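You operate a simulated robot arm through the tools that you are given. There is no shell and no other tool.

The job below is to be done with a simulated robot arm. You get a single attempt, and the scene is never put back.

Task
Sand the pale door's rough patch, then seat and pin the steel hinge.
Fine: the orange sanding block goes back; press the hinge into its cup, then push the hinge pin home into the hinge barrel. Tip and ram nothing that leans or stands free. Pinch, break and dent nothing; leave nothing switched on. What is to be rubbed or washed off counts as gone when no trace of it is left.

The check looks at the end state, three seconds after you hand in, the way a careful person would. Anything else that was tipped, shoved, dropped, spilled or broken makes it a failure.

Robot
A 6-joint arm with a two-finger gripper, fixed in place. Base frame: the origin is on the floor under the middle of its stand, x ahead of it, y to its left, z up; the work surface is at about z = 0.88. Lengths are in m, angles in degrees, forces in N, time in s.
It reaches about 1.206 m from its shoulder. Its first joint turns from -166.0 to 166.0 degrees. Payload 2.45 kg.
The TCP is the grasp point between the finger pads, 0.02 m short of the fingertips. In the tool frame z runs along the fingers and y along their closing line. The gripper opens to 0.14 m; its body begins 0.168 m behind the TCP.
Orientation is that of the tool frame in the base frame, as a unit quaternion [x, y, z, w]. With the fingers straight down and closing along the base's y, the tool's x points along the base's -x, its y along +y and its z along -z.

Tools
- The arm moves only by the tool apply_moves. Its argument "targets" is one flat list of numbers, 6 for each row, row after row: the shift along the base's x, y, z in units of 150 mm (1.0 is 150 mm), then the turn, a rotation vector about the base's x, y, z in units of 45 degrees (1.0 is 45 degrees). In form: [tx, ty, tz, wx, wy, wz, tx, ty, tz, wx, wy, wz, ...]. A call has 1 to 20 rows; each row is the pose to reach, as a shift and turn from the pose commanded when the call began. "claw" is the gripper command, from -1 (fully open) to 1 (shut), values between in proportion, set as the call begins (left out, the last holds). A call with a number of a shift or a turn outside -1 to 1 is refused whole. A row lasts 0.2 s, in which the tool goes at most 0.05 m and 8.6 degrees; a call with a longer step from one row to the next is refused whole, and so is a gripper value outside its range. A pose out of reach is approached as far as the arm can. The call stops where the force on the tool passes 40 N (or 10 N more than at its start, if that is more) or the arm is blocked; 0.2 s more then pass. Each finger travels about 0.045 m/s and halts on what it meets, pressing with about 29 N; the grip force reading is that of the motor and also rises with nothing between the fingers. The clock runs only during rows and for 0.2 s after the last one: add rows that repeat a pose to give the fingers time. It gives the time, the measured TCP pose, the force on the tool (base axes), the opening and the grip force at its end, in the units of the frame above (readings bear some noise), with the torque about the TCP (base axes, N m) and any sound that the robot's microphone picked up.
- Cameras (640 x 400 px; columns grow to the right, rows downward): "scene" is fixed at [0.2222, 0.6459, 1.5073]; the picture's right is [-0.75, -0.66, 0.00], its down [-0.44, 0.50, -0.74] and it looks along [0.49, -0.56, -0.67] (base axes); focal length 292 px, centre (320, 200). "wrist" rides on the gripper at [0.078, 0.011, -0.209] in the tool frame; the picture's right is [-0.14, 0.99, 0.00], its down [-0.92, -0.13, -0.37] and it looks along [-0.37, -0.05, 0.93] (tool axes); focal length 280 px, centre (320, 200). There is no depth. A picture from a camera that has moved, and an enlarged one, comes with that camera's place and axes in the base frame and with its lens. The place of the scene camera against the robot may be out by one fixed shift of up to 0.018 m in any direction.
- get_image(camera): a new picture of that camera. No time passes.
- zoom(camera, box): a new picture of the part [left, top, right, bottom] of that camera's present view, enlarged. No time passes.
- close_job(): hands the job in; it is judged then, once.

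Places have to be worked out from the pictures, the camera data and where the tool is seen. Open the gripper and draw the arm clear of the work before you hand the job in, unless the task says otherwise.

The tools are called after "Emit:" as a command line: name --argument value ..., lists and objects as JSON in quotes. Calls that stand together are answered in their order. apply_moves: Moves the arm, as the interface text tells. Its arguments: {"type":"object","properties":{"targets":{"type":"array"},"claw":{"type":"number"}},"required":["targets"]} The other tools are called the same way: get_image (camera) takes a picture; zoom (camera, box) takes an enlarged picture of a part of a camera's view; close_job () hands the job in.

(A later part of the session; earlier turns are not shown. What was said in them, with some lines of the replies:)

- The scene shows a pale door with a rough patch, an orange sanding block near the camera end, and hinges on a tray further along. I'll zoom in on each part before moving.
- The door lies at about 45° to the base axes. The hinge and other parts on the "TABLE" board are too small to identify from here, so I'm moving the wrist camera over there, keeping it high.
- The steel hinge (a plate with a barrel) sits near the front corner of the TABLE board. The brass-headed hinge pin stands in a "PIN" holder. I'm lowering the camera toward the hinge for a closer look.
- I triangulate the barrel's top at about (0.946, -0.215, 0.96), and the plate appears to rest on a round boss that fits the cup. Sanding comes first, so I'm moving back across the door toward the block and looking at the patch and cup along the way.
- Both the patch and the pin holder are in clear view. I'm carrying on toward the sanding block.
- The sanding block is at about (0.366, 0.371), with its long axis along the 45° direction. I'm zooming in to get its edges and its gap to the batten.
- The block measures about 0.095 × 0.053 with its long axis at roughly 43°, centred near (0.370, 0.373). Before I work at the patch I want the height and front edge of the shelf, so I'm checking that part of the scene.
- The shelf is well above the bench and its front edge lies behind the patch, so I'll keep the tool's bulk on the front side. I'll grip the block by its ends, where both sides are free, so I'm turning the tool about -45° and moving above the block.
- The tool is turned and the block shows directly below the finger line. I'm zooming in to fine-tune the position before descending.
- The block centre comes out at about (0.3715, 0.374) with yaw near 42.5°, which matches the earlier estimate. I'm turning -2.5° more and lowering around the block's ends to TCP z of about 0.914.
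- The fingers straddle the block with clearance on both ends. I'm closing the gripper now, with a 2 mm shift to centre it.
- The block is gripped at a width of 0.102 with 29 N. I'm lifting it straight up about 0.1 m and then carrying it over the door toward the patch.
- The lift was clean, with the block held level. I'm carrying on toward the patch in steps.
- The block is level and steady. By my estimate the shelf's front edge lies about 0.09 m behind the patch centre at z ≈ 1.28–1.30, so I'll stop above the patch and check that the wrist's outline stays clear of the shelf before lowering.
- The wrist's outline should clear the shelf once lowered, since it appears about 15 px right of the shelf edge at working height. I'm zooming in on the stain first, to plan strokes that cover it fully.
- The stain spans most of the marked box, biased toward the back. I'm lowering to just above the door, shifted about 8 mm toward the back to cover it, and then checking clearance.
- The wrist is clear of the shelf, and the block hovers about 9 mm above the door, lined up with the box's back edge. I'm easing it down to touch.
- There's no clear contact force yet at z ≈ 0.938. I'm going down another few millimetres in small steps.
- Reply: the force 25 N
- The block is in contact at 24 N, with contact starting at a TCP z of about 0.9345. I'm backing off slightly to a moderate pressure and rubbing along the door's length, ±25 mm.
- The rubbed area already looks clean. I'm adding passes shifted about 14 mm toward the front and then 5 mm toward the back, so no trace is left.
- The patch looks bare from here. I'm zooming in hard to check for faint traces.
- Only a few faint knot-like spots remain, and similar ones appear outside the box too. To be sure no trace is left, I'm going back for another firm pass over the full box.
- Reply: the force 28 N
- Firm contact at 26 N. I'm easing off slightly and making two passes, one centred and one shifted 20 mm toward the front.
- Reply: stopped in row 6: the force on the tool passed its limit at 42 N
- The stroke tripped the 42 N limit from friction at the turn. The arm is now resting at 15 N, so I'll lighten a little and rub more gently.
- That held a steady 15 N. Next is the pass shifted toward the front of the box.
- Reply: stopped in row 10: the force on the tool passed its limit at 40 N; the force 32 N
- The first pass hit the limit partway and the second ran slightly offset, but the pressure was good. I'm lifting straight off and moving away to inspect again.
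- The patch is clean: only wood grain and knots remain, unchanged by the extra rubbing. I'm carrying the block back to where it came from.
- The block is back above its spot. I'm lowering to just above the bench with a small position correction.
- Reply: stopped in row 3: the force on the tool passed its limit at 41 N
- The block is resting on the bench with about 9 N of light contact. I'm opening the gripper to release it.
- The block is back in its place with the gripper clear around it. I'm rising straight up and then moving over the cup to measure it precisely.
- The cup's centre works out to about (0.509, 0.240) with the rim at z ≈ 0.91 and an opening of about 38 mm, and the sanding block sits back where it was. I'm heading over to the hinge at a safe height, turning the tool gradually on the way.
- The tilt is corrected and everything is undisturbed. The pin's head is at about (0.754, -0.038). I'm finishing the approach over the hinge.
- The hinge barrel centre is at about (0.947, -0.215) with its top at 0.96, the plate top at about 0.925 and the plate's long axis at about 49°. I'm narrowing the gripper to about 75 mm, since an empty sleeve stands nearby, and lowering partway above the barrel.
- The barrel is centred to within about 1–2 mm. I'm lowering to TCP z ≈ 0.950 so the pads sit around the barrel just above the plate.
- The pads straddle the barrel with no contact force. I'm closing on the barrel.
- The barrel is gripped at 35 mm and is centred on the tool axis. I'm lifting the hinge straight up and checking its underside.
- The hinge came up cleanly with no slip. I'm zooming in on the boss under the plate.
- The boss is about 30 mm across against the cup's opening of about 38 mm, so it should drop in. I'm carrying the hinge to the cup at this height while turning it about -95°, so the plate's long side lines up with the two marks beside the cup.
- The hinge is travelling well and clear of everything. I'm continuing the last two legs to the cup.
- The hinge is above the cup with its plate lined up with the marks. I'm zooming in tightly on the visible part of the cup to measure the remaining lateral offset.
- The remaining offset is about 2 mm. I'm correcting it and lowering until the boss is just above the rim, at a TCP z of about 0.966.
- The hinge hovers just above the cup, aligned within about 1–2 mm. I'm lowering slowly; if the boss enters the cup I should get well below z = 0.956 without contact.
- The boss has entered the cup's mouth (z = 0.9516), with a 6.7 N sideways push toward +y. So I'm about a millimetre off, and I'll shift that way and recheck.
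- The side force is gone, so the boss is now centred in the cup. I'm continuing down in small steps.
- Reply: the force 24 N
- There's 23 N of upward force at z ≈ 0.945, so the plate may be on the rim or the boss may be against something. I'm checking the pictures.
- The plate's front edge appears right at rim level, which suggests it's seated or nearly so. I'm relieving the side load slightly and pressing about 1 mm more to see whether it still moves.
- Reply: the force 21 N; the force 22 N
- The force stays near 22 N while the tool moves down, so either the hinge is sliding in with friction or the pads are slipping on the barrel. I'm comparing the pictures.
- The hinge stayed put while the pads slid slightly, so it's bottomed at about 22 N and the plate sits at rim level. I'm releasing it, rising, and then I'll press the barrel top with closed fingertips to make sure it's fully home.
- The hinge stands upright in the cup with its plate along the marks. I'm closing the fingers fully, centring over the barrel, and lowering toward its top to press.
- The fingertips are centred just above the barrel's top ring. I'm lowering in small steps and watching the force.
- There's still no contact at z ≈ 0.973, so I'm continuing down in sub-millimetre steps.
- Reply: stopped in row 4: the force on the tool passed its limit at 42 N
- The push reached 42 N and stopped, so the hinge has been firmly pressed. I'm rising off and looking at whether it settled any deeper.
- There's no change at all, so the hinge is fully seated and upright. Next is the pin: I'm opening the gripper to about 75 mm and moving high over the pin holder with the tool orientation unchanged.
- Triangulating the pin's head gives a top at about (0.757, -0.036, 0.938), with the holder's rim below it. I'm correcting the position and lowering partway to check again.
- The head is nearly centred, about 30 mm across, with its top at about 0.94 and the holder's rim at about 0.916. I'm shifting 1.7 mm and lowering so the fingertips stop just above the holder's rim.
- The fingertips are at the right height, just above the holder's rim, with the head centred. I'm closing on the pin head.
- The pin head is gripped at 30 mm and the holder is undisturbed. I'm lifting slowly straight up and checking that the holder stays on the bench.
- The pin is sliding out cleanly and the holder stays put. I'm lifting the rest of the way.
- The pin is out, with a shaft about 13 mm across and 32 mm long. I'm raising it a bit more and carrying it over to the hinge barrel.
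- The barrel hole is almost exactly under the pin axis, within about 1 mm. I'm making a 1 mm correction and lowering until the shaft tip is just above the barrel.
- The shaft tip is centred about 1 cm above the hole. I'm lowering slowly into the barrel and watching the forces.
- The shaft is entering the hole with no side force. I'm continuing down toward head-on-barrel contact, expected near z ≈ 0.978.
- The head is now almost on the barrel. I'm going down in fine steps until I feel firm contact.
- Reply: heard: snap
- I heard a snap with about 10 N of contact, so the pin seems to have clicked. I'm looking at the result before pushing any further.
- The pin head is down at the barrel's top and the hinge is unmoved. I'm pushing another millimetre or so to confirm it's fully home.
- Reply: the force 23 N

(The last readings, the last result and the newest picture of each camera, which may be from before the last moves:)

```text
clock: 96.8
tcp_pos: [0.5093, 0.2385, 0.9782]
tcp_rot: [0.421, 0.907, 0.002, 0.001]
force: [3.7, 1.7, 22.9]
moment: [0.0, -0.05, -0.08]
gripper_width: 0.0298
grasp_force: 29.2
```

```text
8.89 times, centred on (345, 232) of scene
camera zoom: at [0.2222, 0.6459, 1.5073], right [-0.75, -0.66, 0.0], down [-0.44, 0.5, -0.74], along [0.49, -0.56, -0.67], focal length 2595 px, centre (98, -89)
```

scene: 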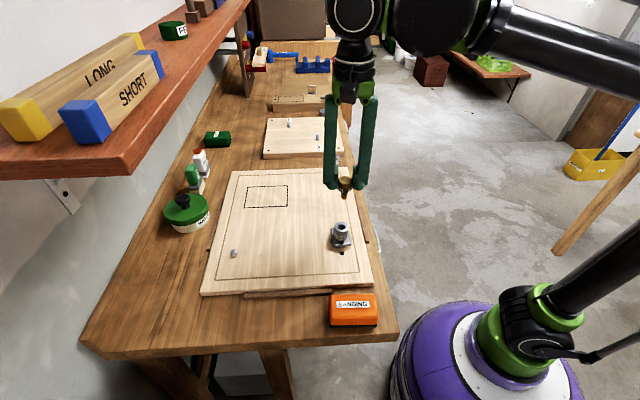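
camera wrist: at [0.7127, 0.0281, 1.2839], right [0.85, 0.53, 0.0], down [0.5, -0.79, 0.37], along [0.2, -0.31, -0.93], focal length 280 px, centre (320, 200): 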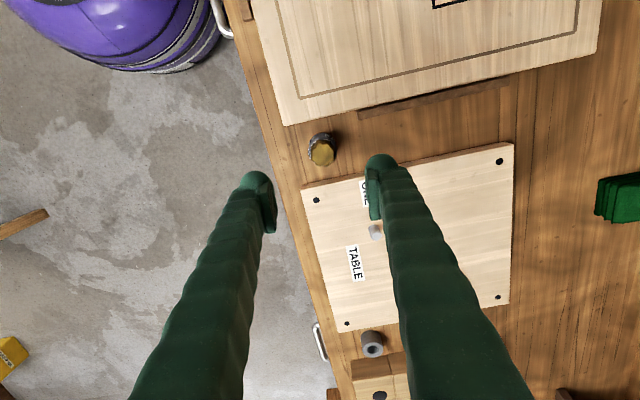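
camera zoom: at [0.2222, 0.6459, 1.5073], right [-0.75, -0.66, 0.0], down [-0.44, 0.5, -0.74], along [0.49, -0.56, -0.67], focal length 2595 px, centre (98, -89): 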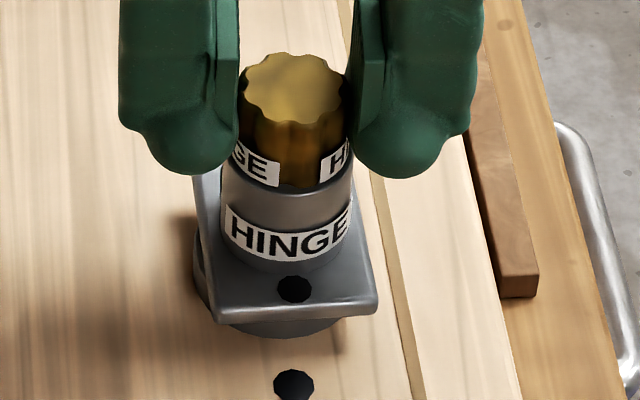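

The push is up to 23 N with no further movement, so the pin is home. I'm easing off the force, opening the gripper and rising clear.

Emit:
apply_moves --targets '[0, 0, 0.008, 0, 0, 0, 0, 0, 0.008, 0, 0, 0, 0, 0, 0.008, 0, 0, 0, 0, 0, 0.008, 0, 0, 0, 0, 0, 0.008, 0, 0, 0]' --claw -0.1

Emit:
apply_moves --targets '[0, 0, 0.1, 0, 0, 0, 0, 0, 0.25, 0, 0, 0, 0, 0, 0.45, 0, 0, 0, 0, 0, 0.65, 0, 0, 0, 0, 0, 0.65, 0, 0, 0]'

Emit:
zoom --camera "scene" --box '[325, 210, 365, 255]'

Emit:
zoom --camera "wrist" --box '[260, 100, 380, 210]'

Emit:
zoom --camera "scene" --box '[330, 232, 354, 252]'

```text
clock: 98.0
tcp_pos: [0.5093, 0.2387, 0.9799]
tcp_rot: [0.422, 0.907, 0.0, 0.001]
force: [-0.4, 0.2, 0.3]
moment: [0.01, 0.02, -0.02]
gripper_width: 0.0772
grasp_force: 0.0
```

```text
clock: 99.2
tcp_pos: [0.5109, 0.2391, 1.0744]
tcp_rot: [0.421, 0.907, 0.001, 0.002]
force: [0.3, 0.8, -0.3]
moment: [0.0, 0.04, 0.02]
gripper_width: 0.0772
grasp_force: 0.1
```

```text
8.89 times, centred on (345, 232) of scene
camera zoom: at [0.2222, 0.6459, 1.5073], right [-0.75, -0.66, 0.0], down [-0.44, 0.5, -0.74], along [0.49, -0.56, -0.67], focal length 2595 px, centre (98, -89)
```

zoom: 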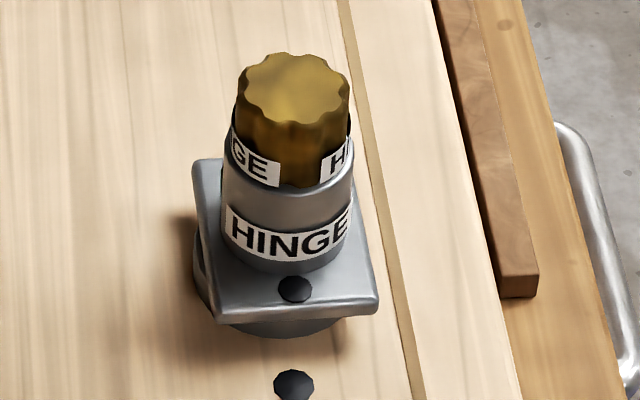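

```text
3.64 times, centred on (320, 155) of wrist
camera zoom: at [0.4687, 0.3058, 1.2842], right [0.85, 0.53, 0.0], down [0.5, -0.79, 0.37], along [0.2, -0.31, -0.93], focal length 1020 px, centre (320, 364)
```

zoom: 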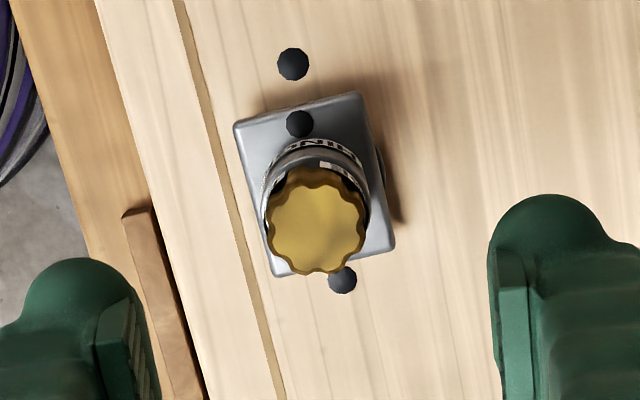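

```text
16.00 times, centred on (342, 242) of scene
camera zoom: at [0.2222, 0.6459, 1.5073], right [-0.75, -0.66, 0.0], down [-0.44, 0.5, -0.74], along [0.49, -0.56, -0.67], focal length 4672 px, centre (-32, -472)
```

zoom: 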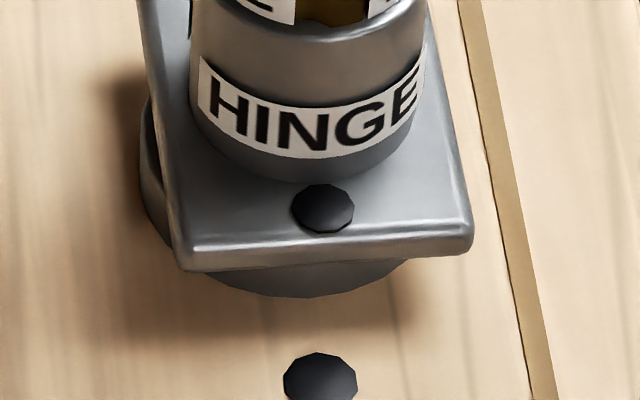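

The pin stands fully in the barrel, and the hinge sits in its cup. I'm taking a couple more close views to confirm there's no gap between plate and rim.

Emit:
zoom --camera "scene" --box '[328, 232, 342, 250]'

Emit:
zoom --camera "wrist" --box '[295, 120, 345, 180]'

```text
16.00 times, centred on (335, 241) of scene
camera zoom: at [0.2222, 0.6459, 1.5073], right [-0.75, -0.66, 0.0], down [-0.44, 0.5, -0.74], along [0.49, -0.56, -0.67], focal length 4672 px, centre (80, -456)
```

zoom: 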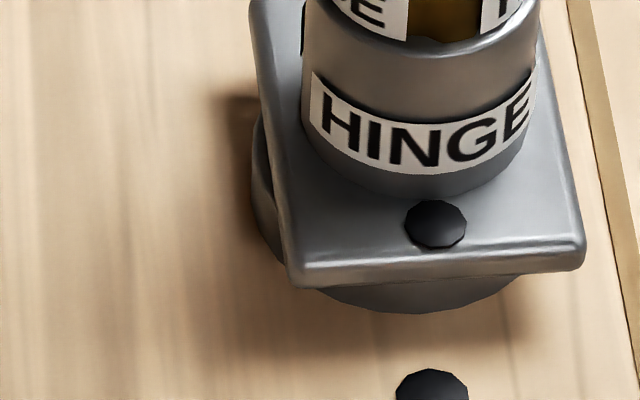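

```text
6.67 times, centred on (320, 150) of wrist
camera zoom: at [0.4687, 0.3058, 1.2842], right [0.85, 0.53, 0.0], down [0.5, -0.79, 0.37], along [0.2, -0.31, -0.93], focal length 1869 px, centre (320, 533)
```

zoom: 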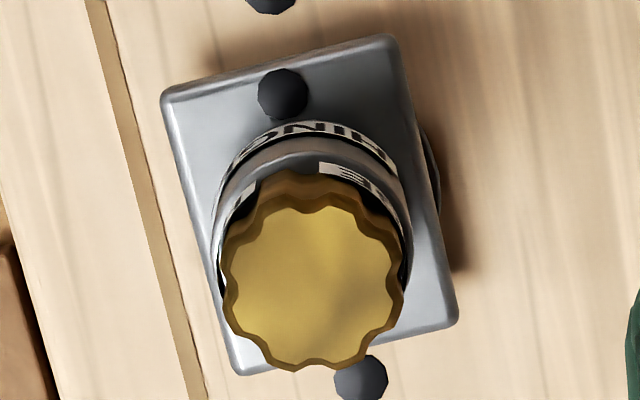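

The hinge is seated with only normal play, and the pin head rests on the barrel. I'm raising the arm and withdrawing toward its starting area with the gripper open, then doing a final check of the whole scene.

Emit:
apply_moves --targets '[0, 0, 0.2, 0, 0, 0, 0, 0, 0.4, 0, 0, 0, 0, 0, 0.65, 0, 0, 0, 0, 0, 0.9, 0, 0, 0]' --claw -1

Emit:
apply_moves --targets '[0.05, -0.25, 0, 0, 0, 0.15, 0.1, -0.5, 0, 0, 0, 0.3, 0.15, -0.75, 0, 0, 0, 0.45, 0.2, -1.0, 0, 0, 0, 0.6, 0.2, -1.0, 0, 0, 0, 0.75, 0.2, -1.0, 0, 0, 0, 0.9]'

Emit:
get_image --camera "scene"

Emit:
get_image --camera "wrist"

Emit:
zoom --camera "scene" --box '[190, 150, 390, 340]'

Emit:
zoom --camera "scene" --box '[230, 80, 370, 180]'

```text
clock: 100.2
tcp_pos: [0.5077, 0.2379, 1.2111]
tcp_rot: [0.422, 0.907, 0.001, 0.001]
force: [0.1, 0.6, -0.1]
moment: [0.04, 0.01, -0.02]
gripper_width: 0.1402
grasp_force: 0.1
```

```text
clock: 101.6
tcp_pos: [0.5376, 0.0876, 1.2129]
tcp_rot: [0.08, 0.997, 0.001, 0.001]
force: [-0.8, 0.8, -0.1]
moment: [0.01, 0.02, 0.01]
gripper_width: 0.1401
grasp_force: 0.1
```

```text
taken
```

scene: 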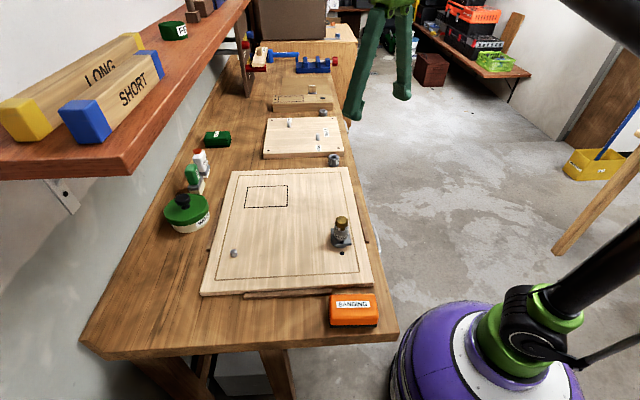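

```text
taken
camera wrist: at [0.4642, 0.1114, 1.4214], right [0.29, 0.96, 0.0], down [0.89, -0.27, 0.37], along [0.35, -0.11, -0.93], focal length 280 px, centre (320, 200)
```

wrist: 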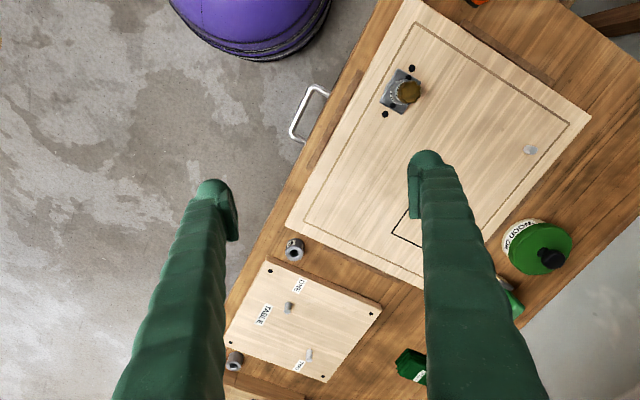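

```text
2.11 times, centred on (290, 245) of scene
camera zoom: at [0.2222, 0.6459, 1.5073], right [-0.75, -0.66, 0.0], down [-0.44, 0.5, -0.74], along [0.49, -0.56, -0.67], focal length 615 px, centre (383, 105)
```

zoom: 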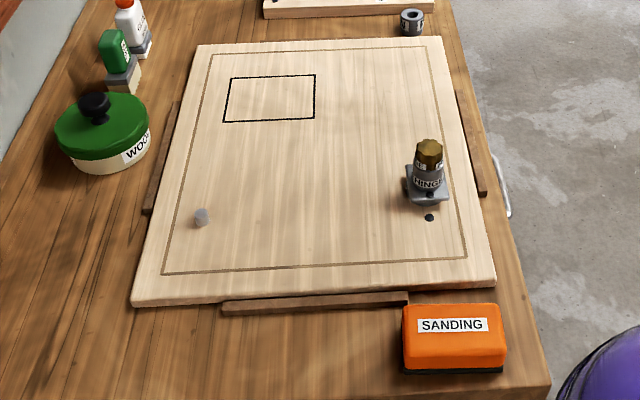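

```text
4.00 times, centred on (300, 130) of scene
camera zoom: at [0.2222, 0.6459, 1.5073], right [-0.75, -0.66, 0.0], down [-0.44, 0.5, -0.74], along [0.49, -0.56, -0.67], focal length 1168 px, centre (400, 480)
```

zoom: 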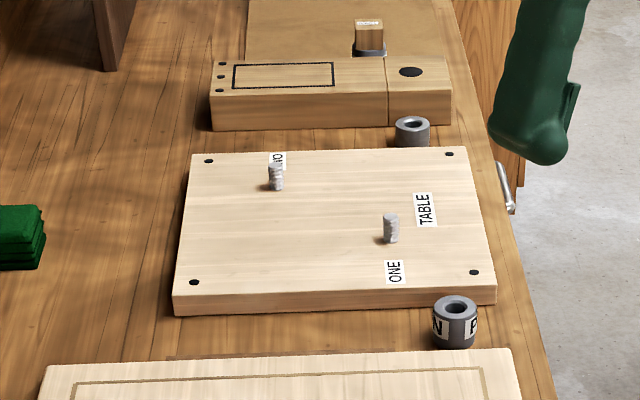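

Everything is in place: the block is back, the hinge and pin are assembled, the holder and sleeve are upright, and the arm is clear. I'm taking one last close look at the sanded patch and the assembly before handing in.

Emit:
zoom --camera "scene" --box '[235, 175, 300, 215]'

Emit:
zoom --camera "scene" --box '[320, 205, 365, 260]'

Emit:
zoom --camera "wrist" --box '[360, 50, 450, 130]'

```text
9.85 times, centred on (268, 195) of scene
camera zoom: at [0.2222, 0.6459, 1.5073], right [-0.75, -0.66, 0.0], down [-0.44, 0.5, -0.74], along [0.49, -0.56, -0.67], focal length 2875 px, centre (837, 249)
```

zoom: 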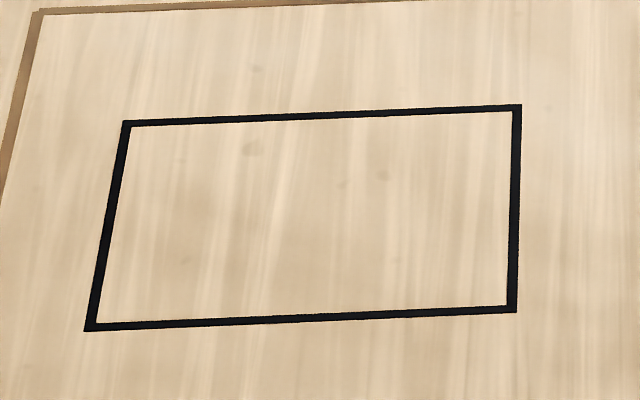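

```text
7.27 times, centred on (342, 232) of scene
camera zoom: at [0.2222, 0.6459, 1.5073], right [-0.75, -0.66, 0.0], down [-0.44, 0.5, -0.74], along [0.49, -0.56, -0.67], focal length 2124 px, centre (156, -36)
```

zoom: 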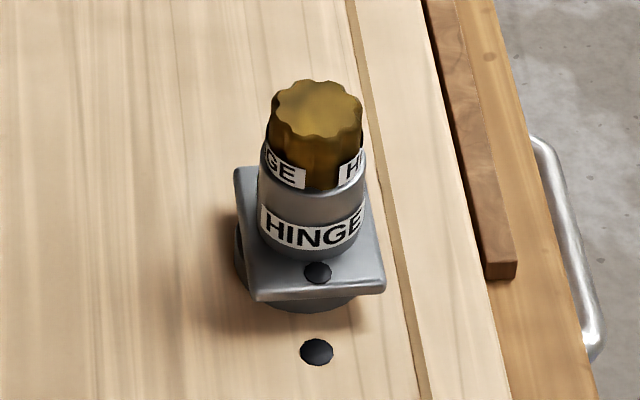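

```text
5.00 times, centred on (405, 90) of wrist
camera zoom: at [0.4642, 0.1114, 1.4214], right [0.29, 0.96, 0.0], down [0.89, -0.27, 0.37], along [0.35, -0.11, -0.93], focal length 1402 px, centre (-105, 750)
```

zoom: 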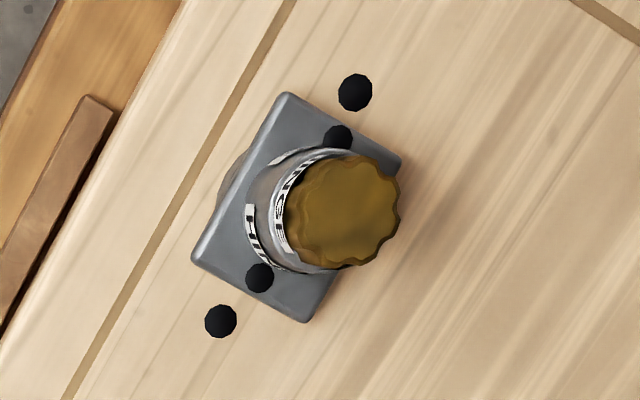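

The patch is bare wood, the hinge is seated and aligned with its marks, the pin is home, the sanding block is back in place, and the open gripper is clear of the work. I'm handing the job in.

Emit:
close_job

```text
The job is handed in.
```

I sanded the pale door's rough patch, seated the hinge in its cup, pushed the pin home, and handed the job in. I haven't seen the check's verdict.

- **Patch:** bare wood in close-up views. A few faint spots remain that look like knots; similar ones show outside the marked box, and extra rubbing didn't change them.
- **Sanding block:** back where it was picked up.
- **Hinge:** upright in its cup, about 1–1.5 mm off centre within the cup's play. It didn't move under about 42 N of pressing. I judged it fully down from camera views, which put the plate within about a millimetre of the cup rim, and heard no click.
- **Pin:** fully in the barrel. I heard a snap as it went in, and it didn't move further under a 23 N push.
- **Surroundings:** the pin holder, the spare sleeve and everything else in view looked undisturbed in the last pictures. The gripper is open and the arm is back near its starting area.

The arm's force limit, about 40 N, stopped it four times: twice while sanding, once setting the block down, and once pressing the hinge. I saw no marks from any of them.
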